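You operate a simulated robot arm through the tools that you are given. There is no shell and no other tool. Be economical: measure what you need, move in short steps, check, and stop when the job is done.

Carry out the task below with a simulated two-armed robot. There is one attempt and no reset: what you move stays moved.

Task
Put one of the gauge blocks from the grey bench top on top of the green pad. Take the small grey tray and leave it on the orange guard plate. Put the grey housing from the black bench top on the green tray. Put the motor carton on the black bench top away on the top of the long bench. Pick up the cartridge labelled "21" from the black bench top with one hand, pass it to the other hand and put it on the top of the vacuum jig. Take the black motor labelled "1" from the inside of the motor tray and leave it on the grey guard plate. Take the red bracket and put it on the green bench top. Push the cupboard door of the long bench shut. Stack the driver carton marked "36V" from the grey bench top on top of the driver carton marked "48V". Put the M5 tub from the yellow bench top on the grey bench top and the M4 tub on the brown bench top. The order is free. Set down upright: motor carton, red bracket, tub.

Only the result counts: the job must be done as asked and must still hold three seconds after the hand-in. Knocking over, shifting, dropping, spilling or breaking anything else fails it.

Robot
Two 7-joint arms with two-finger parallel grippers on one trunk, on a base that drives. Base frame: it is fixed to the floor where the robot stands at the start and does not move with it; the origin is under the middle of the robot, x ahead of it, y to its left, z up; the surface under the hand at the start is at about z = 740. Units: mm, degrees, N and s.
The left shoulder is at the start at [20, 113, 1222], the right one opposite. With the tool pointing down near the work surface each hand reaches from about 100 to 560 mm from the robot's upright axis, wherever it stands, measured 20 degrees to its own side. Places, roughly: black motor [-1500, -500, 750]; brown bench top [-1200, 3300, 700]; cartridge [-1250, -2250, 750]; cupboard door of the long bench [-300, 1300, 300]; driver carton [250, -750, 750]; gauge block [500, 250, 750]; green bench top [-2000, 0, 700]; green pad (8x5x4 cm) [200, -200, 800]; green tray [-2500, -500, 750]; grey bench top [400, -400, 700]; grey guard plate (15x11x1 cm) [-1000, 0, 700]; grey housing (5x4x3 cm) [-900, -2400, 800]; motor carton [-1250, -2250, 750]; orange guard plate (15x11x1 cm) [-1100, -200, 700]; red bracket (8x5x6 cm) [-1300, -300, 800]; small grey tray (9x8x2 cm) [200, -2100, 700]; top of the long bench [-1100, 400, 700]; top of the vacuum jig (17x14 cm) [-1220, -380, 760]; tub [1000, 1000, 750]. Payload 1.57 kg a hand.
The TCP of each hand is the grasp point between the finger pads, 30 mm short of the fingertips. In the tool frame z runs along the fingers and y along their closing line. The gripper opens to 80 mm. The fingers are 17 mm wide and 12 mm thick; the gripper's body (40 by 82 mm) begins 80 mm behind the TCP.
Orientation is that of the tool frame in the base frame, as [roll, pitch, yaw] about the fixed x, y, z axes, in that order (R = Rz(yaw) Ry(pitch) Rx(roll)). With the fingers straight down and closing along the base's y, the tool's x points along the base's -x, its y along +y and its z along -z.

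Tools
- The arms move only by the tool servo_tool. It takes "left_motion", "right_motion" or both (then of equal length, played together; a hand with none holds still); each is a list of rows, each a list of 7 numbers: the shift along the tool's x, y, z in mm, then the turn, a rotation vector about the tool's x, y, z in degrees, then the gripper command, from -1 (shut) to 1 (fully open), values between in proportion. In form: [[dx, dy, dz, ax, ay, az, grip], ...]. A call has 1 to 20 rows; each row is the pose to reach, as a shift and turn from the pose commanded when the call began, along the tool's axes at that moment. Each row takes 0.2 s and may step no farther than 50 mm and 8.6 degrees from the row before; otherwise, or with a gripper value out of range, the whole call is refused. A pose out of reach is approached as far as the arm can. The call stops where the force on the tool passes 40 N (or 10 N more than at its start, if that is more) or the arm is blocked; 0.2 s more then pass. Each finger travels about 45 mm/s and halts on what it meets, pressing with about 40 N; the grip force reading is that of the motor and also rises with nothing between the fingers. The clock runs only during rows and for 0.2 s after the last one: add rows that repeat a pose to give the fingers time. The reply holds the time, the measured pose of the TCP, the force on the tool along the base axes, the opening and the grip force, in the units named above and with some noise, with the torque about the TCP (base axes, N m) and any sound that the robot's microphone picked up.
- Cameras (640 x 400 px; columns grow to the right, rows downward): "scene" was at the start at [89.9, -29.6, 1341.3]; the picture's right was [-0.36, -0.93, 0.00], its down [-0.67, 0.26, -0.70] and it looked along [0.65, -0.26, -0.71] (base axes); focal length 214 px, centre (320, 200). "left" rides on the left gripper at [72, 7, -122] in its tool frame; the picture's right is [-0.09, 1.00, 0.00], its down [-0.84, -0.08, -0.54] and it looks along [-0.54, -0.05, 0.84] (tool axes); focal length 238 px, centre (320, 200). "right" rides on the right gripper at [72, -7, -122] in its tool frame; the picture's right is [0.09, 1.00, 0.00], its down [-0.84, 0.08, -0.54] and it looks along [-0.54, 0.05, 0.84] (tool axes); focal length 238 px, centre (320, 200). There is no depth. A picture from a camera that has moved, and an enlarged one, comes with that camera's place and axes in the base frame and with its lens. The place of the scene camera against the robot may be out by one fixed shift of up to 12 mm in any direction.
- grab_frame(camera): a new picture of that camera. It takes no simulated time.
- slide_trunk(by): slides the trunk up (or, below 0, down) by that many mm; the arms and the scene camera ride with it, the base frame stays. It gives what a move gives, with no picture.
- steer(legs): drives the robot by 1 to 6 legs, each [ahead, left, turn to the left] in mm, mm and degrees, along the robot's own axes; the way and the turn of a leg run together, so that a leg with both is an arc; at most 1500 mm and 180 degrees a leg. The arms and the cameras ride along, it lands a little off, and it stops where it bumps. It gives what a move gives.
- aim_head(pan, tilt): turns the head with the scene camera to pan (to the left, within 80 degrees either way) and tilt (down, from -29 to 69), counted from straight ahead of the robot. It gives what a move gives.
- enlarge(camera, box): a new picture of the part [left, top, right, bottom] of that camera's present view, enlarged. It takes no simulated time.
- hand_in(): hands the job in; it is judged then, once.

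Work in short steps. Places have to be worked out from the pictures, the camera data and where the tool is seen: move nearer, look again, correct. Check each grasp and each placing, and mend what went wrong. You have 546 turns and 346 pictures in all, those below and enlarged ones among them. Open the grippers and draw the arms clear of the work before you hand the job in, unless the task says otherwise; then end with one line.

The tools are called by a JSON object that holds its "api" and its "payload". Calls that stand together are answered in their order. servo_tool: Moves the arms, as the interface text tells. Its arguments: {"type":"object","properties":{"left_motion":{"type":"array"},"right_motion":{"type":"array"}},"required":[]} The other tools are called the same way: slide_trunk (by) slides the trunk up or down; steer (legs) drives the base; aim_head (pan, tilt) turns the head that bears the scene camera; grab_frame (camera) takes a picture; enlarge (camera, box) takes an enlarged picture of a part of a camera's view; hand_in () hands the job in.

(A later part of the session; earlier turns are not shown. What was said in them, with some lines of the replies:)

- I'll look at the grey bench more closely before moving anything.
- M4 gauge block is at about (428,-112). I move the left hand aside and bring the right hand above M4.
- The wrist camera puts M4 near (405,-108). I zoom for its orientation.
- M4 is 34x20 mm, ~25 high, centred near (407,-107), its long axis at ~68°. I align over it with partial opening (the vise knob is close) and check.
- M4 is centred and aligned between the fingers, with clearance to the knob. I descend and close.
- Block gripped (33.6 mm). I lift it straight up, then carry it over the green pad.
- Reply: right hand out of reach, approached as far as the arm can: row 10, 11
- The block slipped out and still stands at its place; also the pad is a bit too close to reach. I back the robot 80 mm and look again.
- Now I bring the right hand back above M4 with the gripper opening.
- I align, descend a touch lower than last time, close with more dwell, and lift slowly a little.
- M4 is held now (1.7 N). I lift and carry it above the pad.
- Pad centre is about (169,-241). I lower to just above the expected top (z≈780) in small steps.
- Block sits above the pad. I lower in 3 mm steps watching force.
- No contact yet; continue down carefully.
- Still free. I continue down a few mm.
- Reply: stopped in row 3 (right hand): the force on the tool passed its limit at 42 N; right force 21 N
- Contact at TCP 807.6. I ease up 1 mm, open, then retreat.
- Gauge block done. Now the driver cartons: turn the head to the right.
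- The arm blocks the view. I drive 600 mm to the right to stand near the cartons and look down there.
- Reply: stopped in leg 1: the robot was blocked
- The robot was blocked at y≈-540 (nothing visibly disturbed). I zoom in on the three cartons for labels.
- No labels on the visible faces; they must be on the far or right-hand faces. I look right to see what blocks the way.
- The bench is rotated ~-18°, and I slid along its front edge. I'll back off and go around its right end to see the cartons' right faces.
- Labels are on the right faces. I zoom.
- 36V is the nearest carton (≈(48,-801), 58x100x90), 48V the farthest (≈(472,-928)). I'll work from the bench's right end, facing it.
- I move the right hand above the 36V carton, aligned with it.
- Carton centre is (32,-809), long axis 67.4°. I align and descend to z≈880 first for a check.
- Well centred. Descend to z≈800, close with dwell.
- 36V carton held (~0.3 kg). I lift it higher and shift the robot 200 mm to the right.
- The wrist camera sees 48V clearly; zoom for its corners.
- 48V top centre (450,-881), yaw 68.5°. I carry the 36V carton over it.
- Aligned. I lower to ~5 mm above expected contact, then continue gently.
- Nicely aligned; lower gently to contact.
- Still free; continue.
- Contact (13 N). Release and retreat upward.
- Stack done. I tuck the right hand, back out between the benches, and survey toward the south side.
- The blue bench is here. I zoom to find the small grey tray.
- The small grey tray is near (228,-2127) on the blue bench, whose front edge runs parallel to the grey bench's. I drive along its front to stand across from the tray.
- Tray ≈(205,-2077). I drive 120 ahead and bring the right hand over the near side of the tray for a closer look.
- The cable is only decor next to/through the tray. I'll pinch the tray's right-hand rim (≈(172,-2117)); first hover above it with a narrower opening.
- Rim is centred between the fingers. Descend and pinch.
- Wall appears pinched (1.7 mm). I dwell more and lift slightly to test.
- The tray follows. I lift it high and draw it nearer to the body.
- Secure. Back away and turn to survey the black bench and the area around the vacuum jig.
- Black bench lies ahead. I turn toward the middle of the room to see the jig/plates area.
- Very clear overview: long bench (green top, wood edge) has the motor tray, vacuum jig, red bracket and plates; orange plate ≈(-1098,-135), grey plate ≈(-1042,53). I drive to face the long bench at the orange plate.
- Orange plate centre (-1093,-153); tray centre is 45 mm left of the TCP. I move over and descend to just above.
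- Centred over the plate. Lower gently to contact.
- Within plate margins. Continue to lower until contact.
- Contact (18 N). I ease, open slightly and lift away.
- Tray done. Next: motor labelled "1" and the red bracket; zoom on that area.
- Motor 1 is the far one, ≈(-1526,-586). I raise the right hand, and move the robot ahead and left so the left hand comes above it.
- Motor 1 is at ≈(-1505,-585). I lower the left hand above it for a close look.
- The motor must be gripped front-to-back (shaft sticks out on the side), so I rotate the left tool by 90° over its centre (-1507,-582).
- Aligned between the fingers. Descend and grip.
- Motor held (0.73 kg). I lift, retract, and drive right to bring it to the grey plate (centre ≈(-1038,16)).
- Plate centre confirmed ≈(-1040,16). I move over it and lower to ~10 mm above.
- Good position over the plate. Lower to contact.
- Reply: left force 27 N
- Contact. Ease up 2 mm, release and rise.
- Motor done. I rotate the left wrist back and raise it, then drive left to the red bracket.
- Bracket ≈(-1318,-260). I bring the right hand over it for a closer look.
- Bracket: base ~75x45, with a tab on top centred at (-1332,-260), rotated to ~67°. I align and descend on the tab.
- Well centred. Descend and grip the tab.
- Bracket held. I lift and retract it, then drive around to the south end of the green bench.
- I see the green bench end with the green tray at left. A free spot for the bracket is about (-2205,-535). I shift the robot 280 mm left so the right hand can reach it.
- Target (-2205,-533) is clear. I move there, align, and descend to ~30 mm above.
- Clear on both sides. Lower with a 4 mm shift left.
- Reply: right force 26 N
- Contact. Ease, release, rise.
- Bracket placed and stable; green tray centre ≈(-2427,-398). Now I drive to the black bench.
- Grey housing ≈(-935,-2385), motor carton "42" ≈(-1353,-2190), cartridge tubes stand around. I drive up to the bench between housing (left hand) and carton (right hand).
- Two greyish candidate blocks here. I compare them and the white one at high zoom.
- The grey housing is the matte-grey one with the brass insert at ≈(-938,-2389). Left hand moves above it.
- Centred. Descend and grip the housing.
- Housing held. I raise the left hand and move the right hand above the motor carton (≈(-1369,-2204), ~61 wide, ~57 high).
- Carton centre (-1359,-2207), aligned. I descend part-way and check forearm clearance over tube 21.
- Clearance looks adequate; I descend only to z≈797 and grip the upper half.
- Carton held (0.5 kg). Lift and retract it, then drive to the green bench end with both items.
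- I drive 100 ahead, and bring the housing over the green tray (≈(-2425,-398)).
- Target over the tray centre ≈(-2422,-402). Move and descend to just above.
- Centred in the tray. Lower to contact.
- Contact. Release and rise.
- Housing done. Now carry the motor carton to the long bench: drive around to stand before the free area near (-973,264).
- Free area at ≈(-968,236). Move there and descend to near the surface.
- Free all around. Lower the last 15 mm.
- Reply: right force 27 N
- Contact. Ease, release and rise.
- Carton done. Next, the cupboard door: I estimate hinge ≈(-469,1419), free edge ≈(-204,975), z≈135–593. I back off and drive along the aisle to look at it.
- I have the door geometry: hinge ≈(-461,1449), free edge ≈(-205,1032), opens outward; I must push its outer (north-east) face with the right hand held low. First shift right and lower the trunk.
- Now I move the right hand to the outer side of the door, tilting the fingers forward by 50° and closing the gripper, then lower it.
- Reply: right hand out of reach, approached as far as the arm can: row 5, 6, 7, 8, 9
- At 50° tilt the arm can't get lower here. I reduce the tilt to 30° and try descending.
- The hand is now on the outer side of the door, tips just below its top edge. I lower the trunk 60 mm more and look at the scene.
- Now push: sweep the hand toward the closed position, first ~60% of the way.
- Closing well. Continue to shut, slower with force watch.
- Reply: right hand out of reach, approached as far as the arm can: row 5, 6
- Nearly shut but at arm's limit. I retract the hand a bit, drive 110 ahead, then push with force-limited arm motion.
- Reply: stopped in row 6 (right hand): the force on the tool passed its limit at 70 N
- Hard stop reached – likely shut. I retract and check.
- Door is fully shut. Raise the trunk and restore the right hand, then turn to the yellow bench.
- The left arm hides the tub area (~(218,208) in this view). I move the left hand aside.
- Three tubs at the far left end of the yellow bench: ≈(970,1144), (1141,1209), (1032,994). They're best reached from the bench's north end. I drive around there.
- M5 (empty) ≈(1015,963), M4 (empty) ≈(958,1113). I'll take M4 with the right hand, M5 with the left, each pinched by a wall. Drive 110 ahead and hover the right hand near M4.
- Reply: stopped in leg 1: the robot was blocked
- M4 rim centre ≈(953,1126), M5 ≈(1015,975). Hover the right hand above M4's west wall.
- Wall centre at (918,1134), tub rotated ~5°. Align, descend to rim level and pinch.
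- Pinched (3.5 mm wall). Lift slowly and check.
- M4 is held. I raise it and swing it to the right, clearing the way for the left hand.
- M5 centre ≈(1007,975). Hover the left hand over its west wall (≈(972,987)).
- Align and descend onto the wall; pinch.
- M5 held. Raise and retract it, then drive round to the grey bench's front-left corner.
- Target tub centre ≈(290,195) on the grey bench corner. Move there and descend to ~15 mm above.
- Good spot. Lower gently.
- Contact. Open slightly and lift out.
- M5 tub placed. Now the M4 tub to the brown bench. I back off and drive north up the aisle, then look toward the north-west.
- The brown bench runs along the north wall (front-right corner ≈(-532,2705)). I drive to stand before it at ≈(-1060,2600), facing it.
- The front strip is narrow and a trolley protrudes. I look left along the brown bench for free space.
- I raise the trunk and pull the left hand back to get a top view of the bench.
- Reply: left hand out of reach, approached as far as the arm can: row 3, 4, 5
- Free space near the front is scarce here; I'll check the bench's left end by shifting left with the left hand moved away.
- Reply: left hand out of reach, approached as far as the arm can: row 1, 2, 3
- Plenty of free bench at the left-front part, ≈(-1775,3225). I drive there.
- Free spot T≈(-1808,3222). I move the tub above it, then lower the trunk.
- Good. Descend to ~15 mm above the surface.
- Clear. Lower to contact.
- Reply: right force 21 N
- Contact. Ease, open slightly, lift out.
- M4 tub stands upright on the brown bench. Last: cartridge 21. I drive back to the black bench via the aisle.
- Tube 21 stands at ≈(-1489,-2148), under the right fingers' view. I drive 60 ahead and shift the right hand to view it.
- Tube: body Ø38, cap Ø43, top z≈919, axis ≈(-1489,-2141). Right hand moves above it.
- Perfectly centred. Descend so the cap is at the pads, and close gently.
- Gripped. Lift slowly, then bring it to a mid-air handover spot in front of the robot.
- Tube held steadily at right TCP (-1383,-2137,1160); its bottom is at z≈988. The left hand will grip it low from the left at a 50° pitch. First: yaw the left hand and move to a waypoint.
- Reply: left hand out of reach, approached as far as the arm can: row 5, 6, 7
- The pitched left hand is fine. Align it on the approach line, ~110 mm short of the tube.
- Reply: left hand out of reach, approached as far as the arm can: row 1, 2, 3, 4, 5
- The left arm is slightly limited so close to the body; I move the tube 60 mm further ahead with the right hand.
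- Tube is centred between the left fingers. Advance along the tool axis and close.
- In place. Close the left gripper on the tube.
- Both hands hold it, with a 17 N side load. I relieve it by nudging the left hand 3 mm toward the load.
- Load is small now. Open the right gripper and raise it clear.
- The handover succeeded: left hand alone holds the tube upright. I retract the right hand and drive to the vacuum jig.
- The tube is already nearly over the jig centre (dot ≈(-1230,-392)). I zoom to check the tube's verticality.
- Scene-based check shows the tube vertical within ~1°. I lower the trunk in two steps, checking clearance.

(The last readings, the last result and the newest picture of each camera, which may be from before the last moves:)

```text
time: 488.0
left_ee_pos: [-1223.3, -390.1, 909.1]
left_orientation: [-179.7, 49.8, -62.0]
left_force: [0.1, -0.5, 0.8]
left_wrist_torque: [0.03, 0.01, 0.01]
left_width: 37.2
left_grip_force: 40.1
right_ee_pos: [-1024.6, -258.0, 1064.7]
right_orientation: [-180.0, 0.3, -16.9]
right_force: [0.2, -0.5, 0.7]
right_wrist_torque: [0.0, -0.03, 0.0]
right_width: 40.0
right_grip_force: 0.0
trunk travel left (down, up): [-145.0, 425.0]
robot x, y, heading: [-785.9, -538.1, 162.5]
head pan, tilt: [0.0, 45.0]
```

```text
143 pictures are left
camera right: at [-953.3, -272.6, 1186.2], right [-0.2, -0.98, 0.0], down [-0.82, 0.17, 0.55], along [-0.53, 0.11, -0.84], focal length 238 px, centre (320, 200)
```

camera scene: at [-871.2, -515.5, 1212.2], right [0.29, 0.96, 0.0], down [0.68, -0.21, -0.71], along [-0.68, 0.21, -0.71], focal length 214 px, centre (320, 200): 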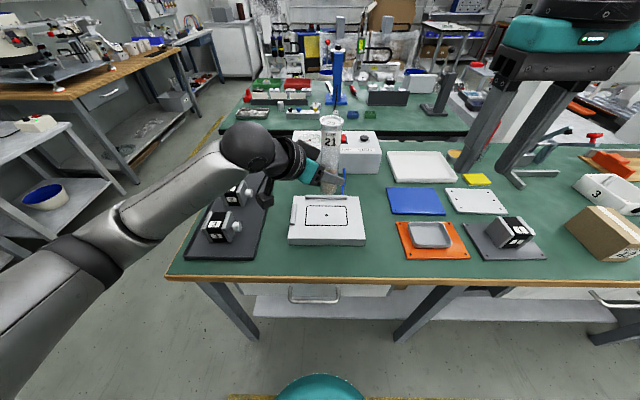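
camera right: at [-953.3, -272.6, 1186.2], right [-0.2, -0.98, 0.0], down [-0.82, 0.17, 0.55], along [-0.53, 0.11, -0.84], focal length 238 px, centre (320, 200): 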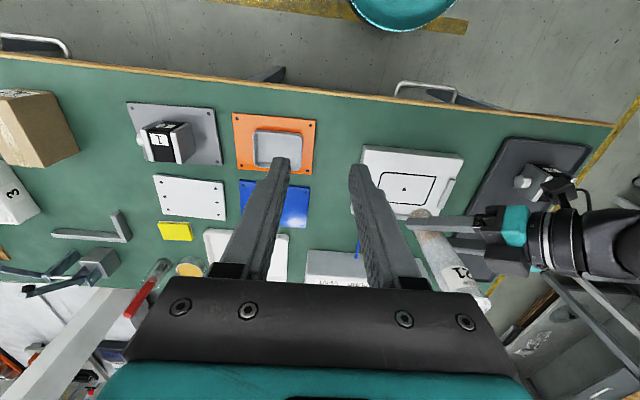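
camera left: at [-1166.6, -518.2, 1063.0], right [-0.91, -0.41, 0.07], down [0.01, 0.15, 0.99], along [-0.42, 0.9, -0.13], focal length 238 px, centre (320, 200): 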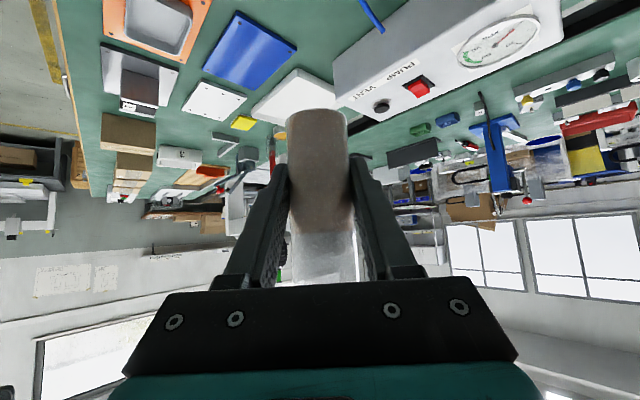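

Aligned over the jig. Lower another 78 mm.

{"api": "slide_trunk", "payload": {"by": -78}}

{"api": "enlarge", "payload": {"camera": "scene", "box": [180, 80, 420, 270]}}

{"api": "enlarge", "payload": {"camera": "right", "box": [340, 120, 560, 290]}}

```text
time: 489.1
left_ee_pos: [-1225.6, -390.6, 832.3]
left_orientation: [-179.8, 49.8, -62.0]
left_force: [-0.6, -0.2, -0.5]
left_wrist_torque: [-0.01, 0.03, 0.03]
left_width: 37.0
left_grip_force: 40.5
right_ee_pos: [-1024.6, -257.5, 987.9]
right_orientation: [-180.0, 0.3, -17.2]
right_force: [-0.5, 0.4, 1.2]
right_wrist_torque: [0.01, 0.0, -0.03]
right_width: 40.0
right_grip_force: 0.1
trunk travel left (down, up): [-67.0, 503.0]
robot x, y, heading: [-788.5, -546.4, 162.8]
head pan, tilt: [0.0, 45.0]
```

```text
2.11 times, centred on (300, 175) of scene
camera zoom: at [-871.1, -515.5, 1134.2], right [0.29, 0.96, 0.0], down [0.68, -0.21, -0.71], along [-0.68, 0.21, -0.71], focal length 452 px, centre (362, 253)
```

zoom: 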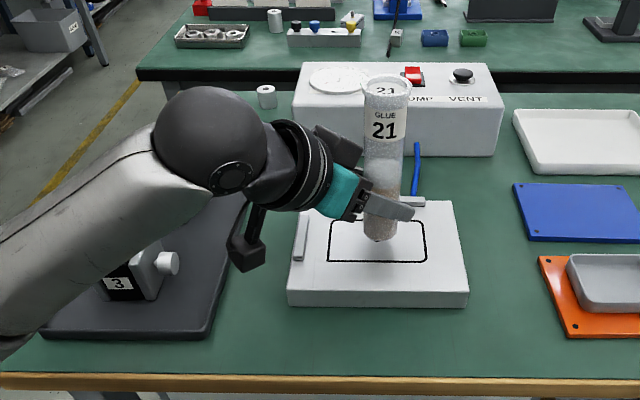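

```text
2.35 times, centred on (450, 205) of right
camera zoom: at [-953.3, -272.6, 1108.1], right [-0.2, -0.98, 0.0], down [-0.82, 0.17, 0.55], along [-0.53, 0.11, -0.84], focal length 561 px, centre (14, 188)
```

zoom: 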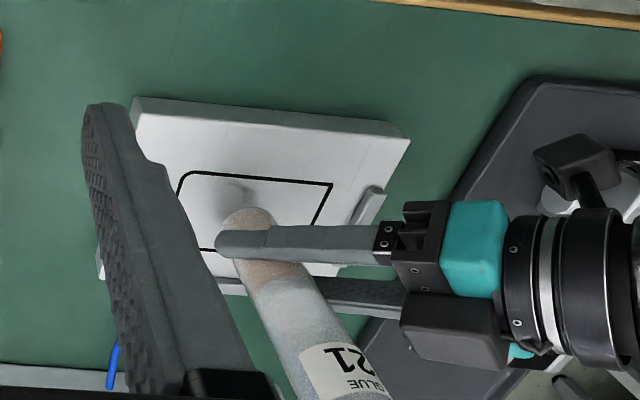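

Close above the jig. Lower with fine arm motion.

{"api": "servo_tool", "payload": {"left_motion": [[2.3, 0, 1.9, 0, 0, 0, -1], [4.6, 0, 3.9, 0, 0, 0, -1], [6.9, 0, 5.8, 0, 0, 0, -1], [8.4, 0, 7.1, 0, 0, 0, -1]]}}

{"api": "servo_tool", "payload": {"left_motion": [[0.8, 0, 0.6, 0, 0, 0, -1], [1.5, 0, 1.3, 0, 0, 0, -1], [2.3, 0, 1.9, 0, 0, 0, -1], [3.1, 0, 2.6, 0, 0, 0, -1]]}}

```text
time: 490.1
left_ee_pos: [-1224.5, -390.4, 821.0]
left_orientation: [-179.8, 49.9, -62.1]
left_force: [0.4, -0.4, 0.5]
left_wrist_torque: [0.01, -0.01, -0.04]
left_width: 36.6
left_grip_force: 40.2
right_ee_pos: [-1024.0, -256.8, 986.4]
right_orientation: [179.9, 0.3, -17.1]
right_force: [0.1, -0.8, -0.3]
right_wrist_torque: [0.02, -0.01, -0.01]
right_width: 39.7
right_grip_force: 0.1
trunk travel left (down, up): [-67.0, 503.0]
robot x, y, heading: [-792.0, -543.5, 163.0]
head pan, tilt: [0.0, 45.0]
```

```text
time: 491.1
left_ee_pos: [-1225.9, -390.3, 819.1]
left_orientation: [-179.9, 50.4, -62.2]
left_force: [0.7, -5.4, 22.1]
left_wrist_torque: [-0.26, -0.3, -0.04]
left_width: 36.9
left_grip_force: 40.0
right_ee_pos: [-1023.6, -258.5, 987.7]
right_orientation: [-180.0, 0.3, -17.2]
right_force: [-0.2, 0.0, 0.1]
right_wrist_torque: [0.0, 0.0, 0.02]
right_width: 40.0
right_grip_force: 0.1
trunk travel left (down, up): [-67.0, 503.0]
robot x, y, heading: [-786.8, -543.1, 162.8]
head pan, tilt: [0.0, 45.0]
```

Contact (22 N). Ease up 1.5 mm and inspect before release.

{"api": "servo_tool", "payload": {"left_motion": [[-1.1, 0, -0.9, 0, 0, 0, -1], [-1.1, 0, -0.9, 0, 0, 0, -1]]}}

{"api": "enlarge", "payload": {"camera": "scene", "box": [250, 80, 420, 220]}}

{"api": "enlarge", "payload": {"camera": "right", "box": [340, 120, 560, 290]}}

```text
time: 491.7
left_ee_pos: [-1225.3, -390.4, 819.3]
left_orientation: [-179.9, 50.2, -62.2]
left_force: [-0.8, -1.5, 20.4]
left_wrist_torque: [0.14, -0.02, -0.02]
left_width: 37.0
left_grip_force: 39.9
right_ee_pos: [-1023.6, -257.7, 987.0]
right_orientation: [-179.9, 0.3, -17.2]
right_force: [0.4, 1.1, 0.4]
right_wrist_torque: [-0.01, 0.02, 0.01]
right_width: 40.2
right_grip_force: 0.1
trunk travel left (down, up): [-67.0, 503.0]
robot x, y, heading: [-787.7, -542.4, 163.2]
head pan, tilt: [0.0, 45.0]
```

```text
2.86 times, centred on (335, 150) of scene
camera zoom: at [-870.1, -515.9, 1134.3], right [0.29, 0.96, 0.0], down [0.68, -0.21, -0.71], along [-0.68, 0.21, -0.71], focal length 613 px, centre (277, 343)
```

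zoom: 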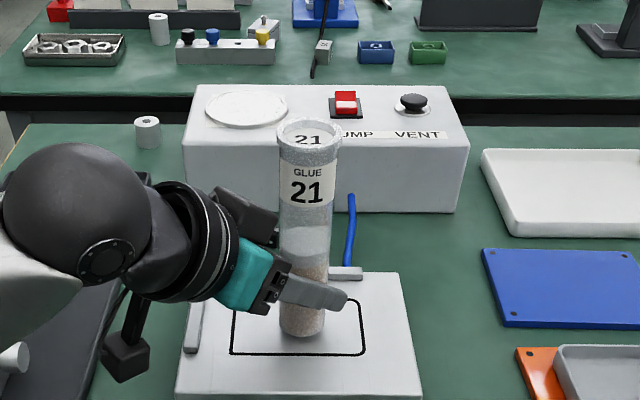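

```text
2.35 times, centred on (450, 205) of right
camera zoom: at [-952.2, -273.1, 1108.4], right [-0.2, -0.98, 0.0], down [-0.82, 0.17, 0.55], along [-0.54, 0.11, -0.84], focal length 561 px, centre (14, 188)
```

zoom: 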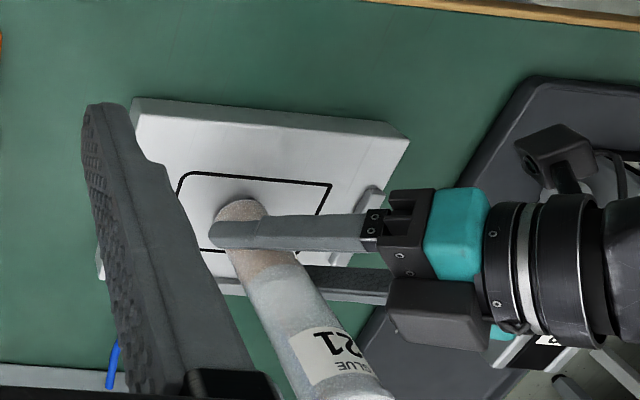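

Standing vertical on the jig. Open slowly, then retreat along the tool axis.

{"api": "servo_tool", "payload": {"left_motion": [[0, 0, 0, 0, 0, 0, 0], [0, 0, 0, 0, 0, 0, 0.2], [0, 0, 0, 0, 0, 0, 0.5], [0, 0, 0, 0, 0, 0, 0.9], [0, 0, 0, 0, 0, 0, 1], [0, 0, 0, 0, 0, 0, 1], [0, 0, -10, 0, 0, 0, 1], [0, 0, -25, 0, 0, 0, 1], [0, 0, -45, 0, 0, 0, 1], [0, 0, -70, 0, 0, 0, 1], [0, 0, -95, 0, 0, 0, 1]]}}

{"api": "grab_frame", "payload": {"camera": "scene"}}

{"api": "grab_frame", "payload": {"camera": "left"}}

```text
time: 494.1
left_ee_pos: [-1191.6, -454.8, 878.5]
left_orientation: [-179.8, 49.9, -62.1]
left_force: [0.1, -0.3, 0.3]
left_wrist_torque: [-0.01, -0.02, 0.02]
left_width: 80.1
left_grip_force: 0.0
right_ee_pos: [-1024.8, -258.4, 987.2]
right_orientation: [-179.9, 0.3, -17.2]
right_force: [0.2, 0.0, -0.4]
right_wrist_torque: [-0.02, -0.01, 0.02]
right_width: 39.8
right_grip_force: 0.1
trunk travel left (down, up): [-67.0, 503.0]
robot x, y, heading: [-789.2, -542.7, 163.1]
head pan, tilt: [0.0, 45.0]
```

```text
138 pictures are left
camera scene: at [-871.2, -515.5, 1134.2], right [0.29, 0.96, 0.0], down [0.68, -0.21, -0.71], along [-0.68, 0.21, -0.71], focal length 214 px, centre (320, 200)
```

scene: 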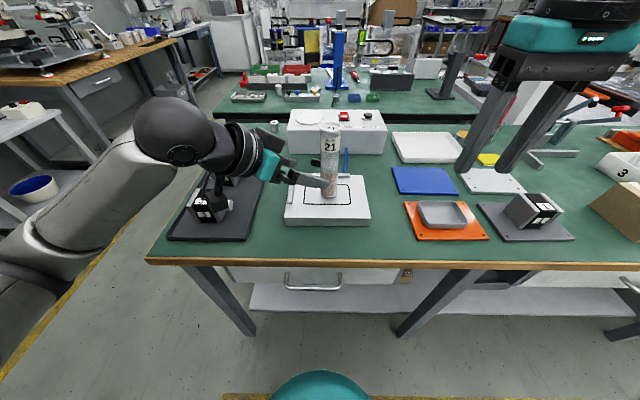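

```text
137 pictures are left
camera left: at [-1133.6, -582.9, 903.0], right [-0.91, -0.41, 0.07], down [0.01, 0.15, 0.99], along [-0.42, 0.9, -0.13], focal length 238 px, centre (320, 200)
```

left: 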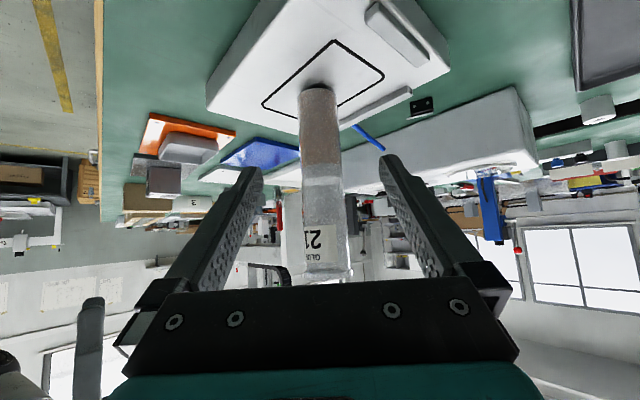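

Tube stands on the jig. Retreat further, raise the trunk, and back off.

{"api": "servo_tool", "payload": {"left_motion": [[0, 0, -25, 0, 0, 0, 1], [0, 0, -50, 0, 0, 0, 1]]}}

{"api": "slide_trunk", "payload": {"by": 208}}

{"api": "steer", "payload": {"legs": [[-250, 0, 0]]}}

{"api": "grab_frame", "payload": {"camera": "scene"}}

```text
time: 494.7
left_ee_pos: [-1173.8, -489.3, 913.3]
left_orientation: [-179.7, 49.9, -62.1]
left_force: [-0.1, 0.5, 0.1]
left_wrist_torque: [-0.02, 0.0, 0.01]
left_width: 79.9
left_grip_force: 0.0
right_ee_pos: [-1025.9, -258.0, 987.5]
right_orientation: [-180.0, 0.2, -17.1]
right_force: [0.6, -0.1, 0.3]
right_wrist_torque: [-0.02, 0.01, -0.01]
right_width: 39.8
right_grip_force: 0.0
trunk travel left (down, up): [-67.0, 503.0]
robot x, y, heading: [-788.2, -544.9, 162.9]
head pan, tilt: [0.0, 45.0]
```

```text
time: 497.0
left_ee_pos: [-1173.4, -489.4, 1119.7]
left_orientation: [-179.8, 49.8, -62.1]
left_force: [-0.1, -0.4, 0.3]
left_wrist_torque: [-0.01, -0.02, -0.01]
left_width: 79.9
left_grip_force: 0.0
right_ee_pos: [-1024.2, -257.8, 1194.5]
right_orientation: [180.0, 0.2, -17.1]
right_force: [-0.7, -0.5, 0.1]
right_wrist_torque: [-0.01, 0.02, 0.03]
right_width: 40.3
right_grip_force: 0.1
trunk travel left (down, up): [-275.0, 295.0]
robot x, y, heading: [-785.5, -541.6, 162.8]
head pan, tilt: [0.0, 45.0]
```

```text
time: 498.8
left_ee_pos: [-935.3, -560.7, 1119.1]
left_orientation: [-179.8, 49.8, -62.2]
left_force: [0.3, 0.5, -0.4]
left_wrist_torque: [0.0, 0.01, 0.01]
left_width: 79.9
left_grip_force: 0.1
right_ee_pos: [-785.7, -330.8, 1195.1]
right_orientation: [-180.0, 0.2, -17.0]
right_force: [0.0, 0.7, -1.2]
right_wrist_torque: [-0.03, 0.02, 0.0]
right_width: 40.1
right_grip_force: 0.0
trunk travel left (down, up): [-275.0, 295.0]
robot x, y, heading: [-552.8, -614.3, 162.8]
head pan, tilt: [0.0, 45.0]
```

```text
136 pictures are left
camera scene: at [-632.9, -588.7, 1342.2], right [0.29, 0.96, 0.0], down [0.68, -0.21, -0.71], along [-0.68, 0.21, -0.71], focal length 214 px, centre (320, 200)
```

scene: 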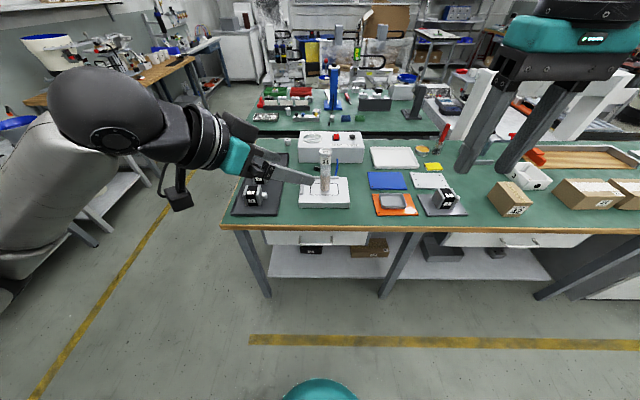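

The cartridge stands on the jig and everything else on the long bench is in place; arms are clear and grippers open. Handing in.

{"api": "hand_in", "payload": {}}

```text
The job is handed in.
```

I finished every task and handed the job in. I have not been told how it was judged.
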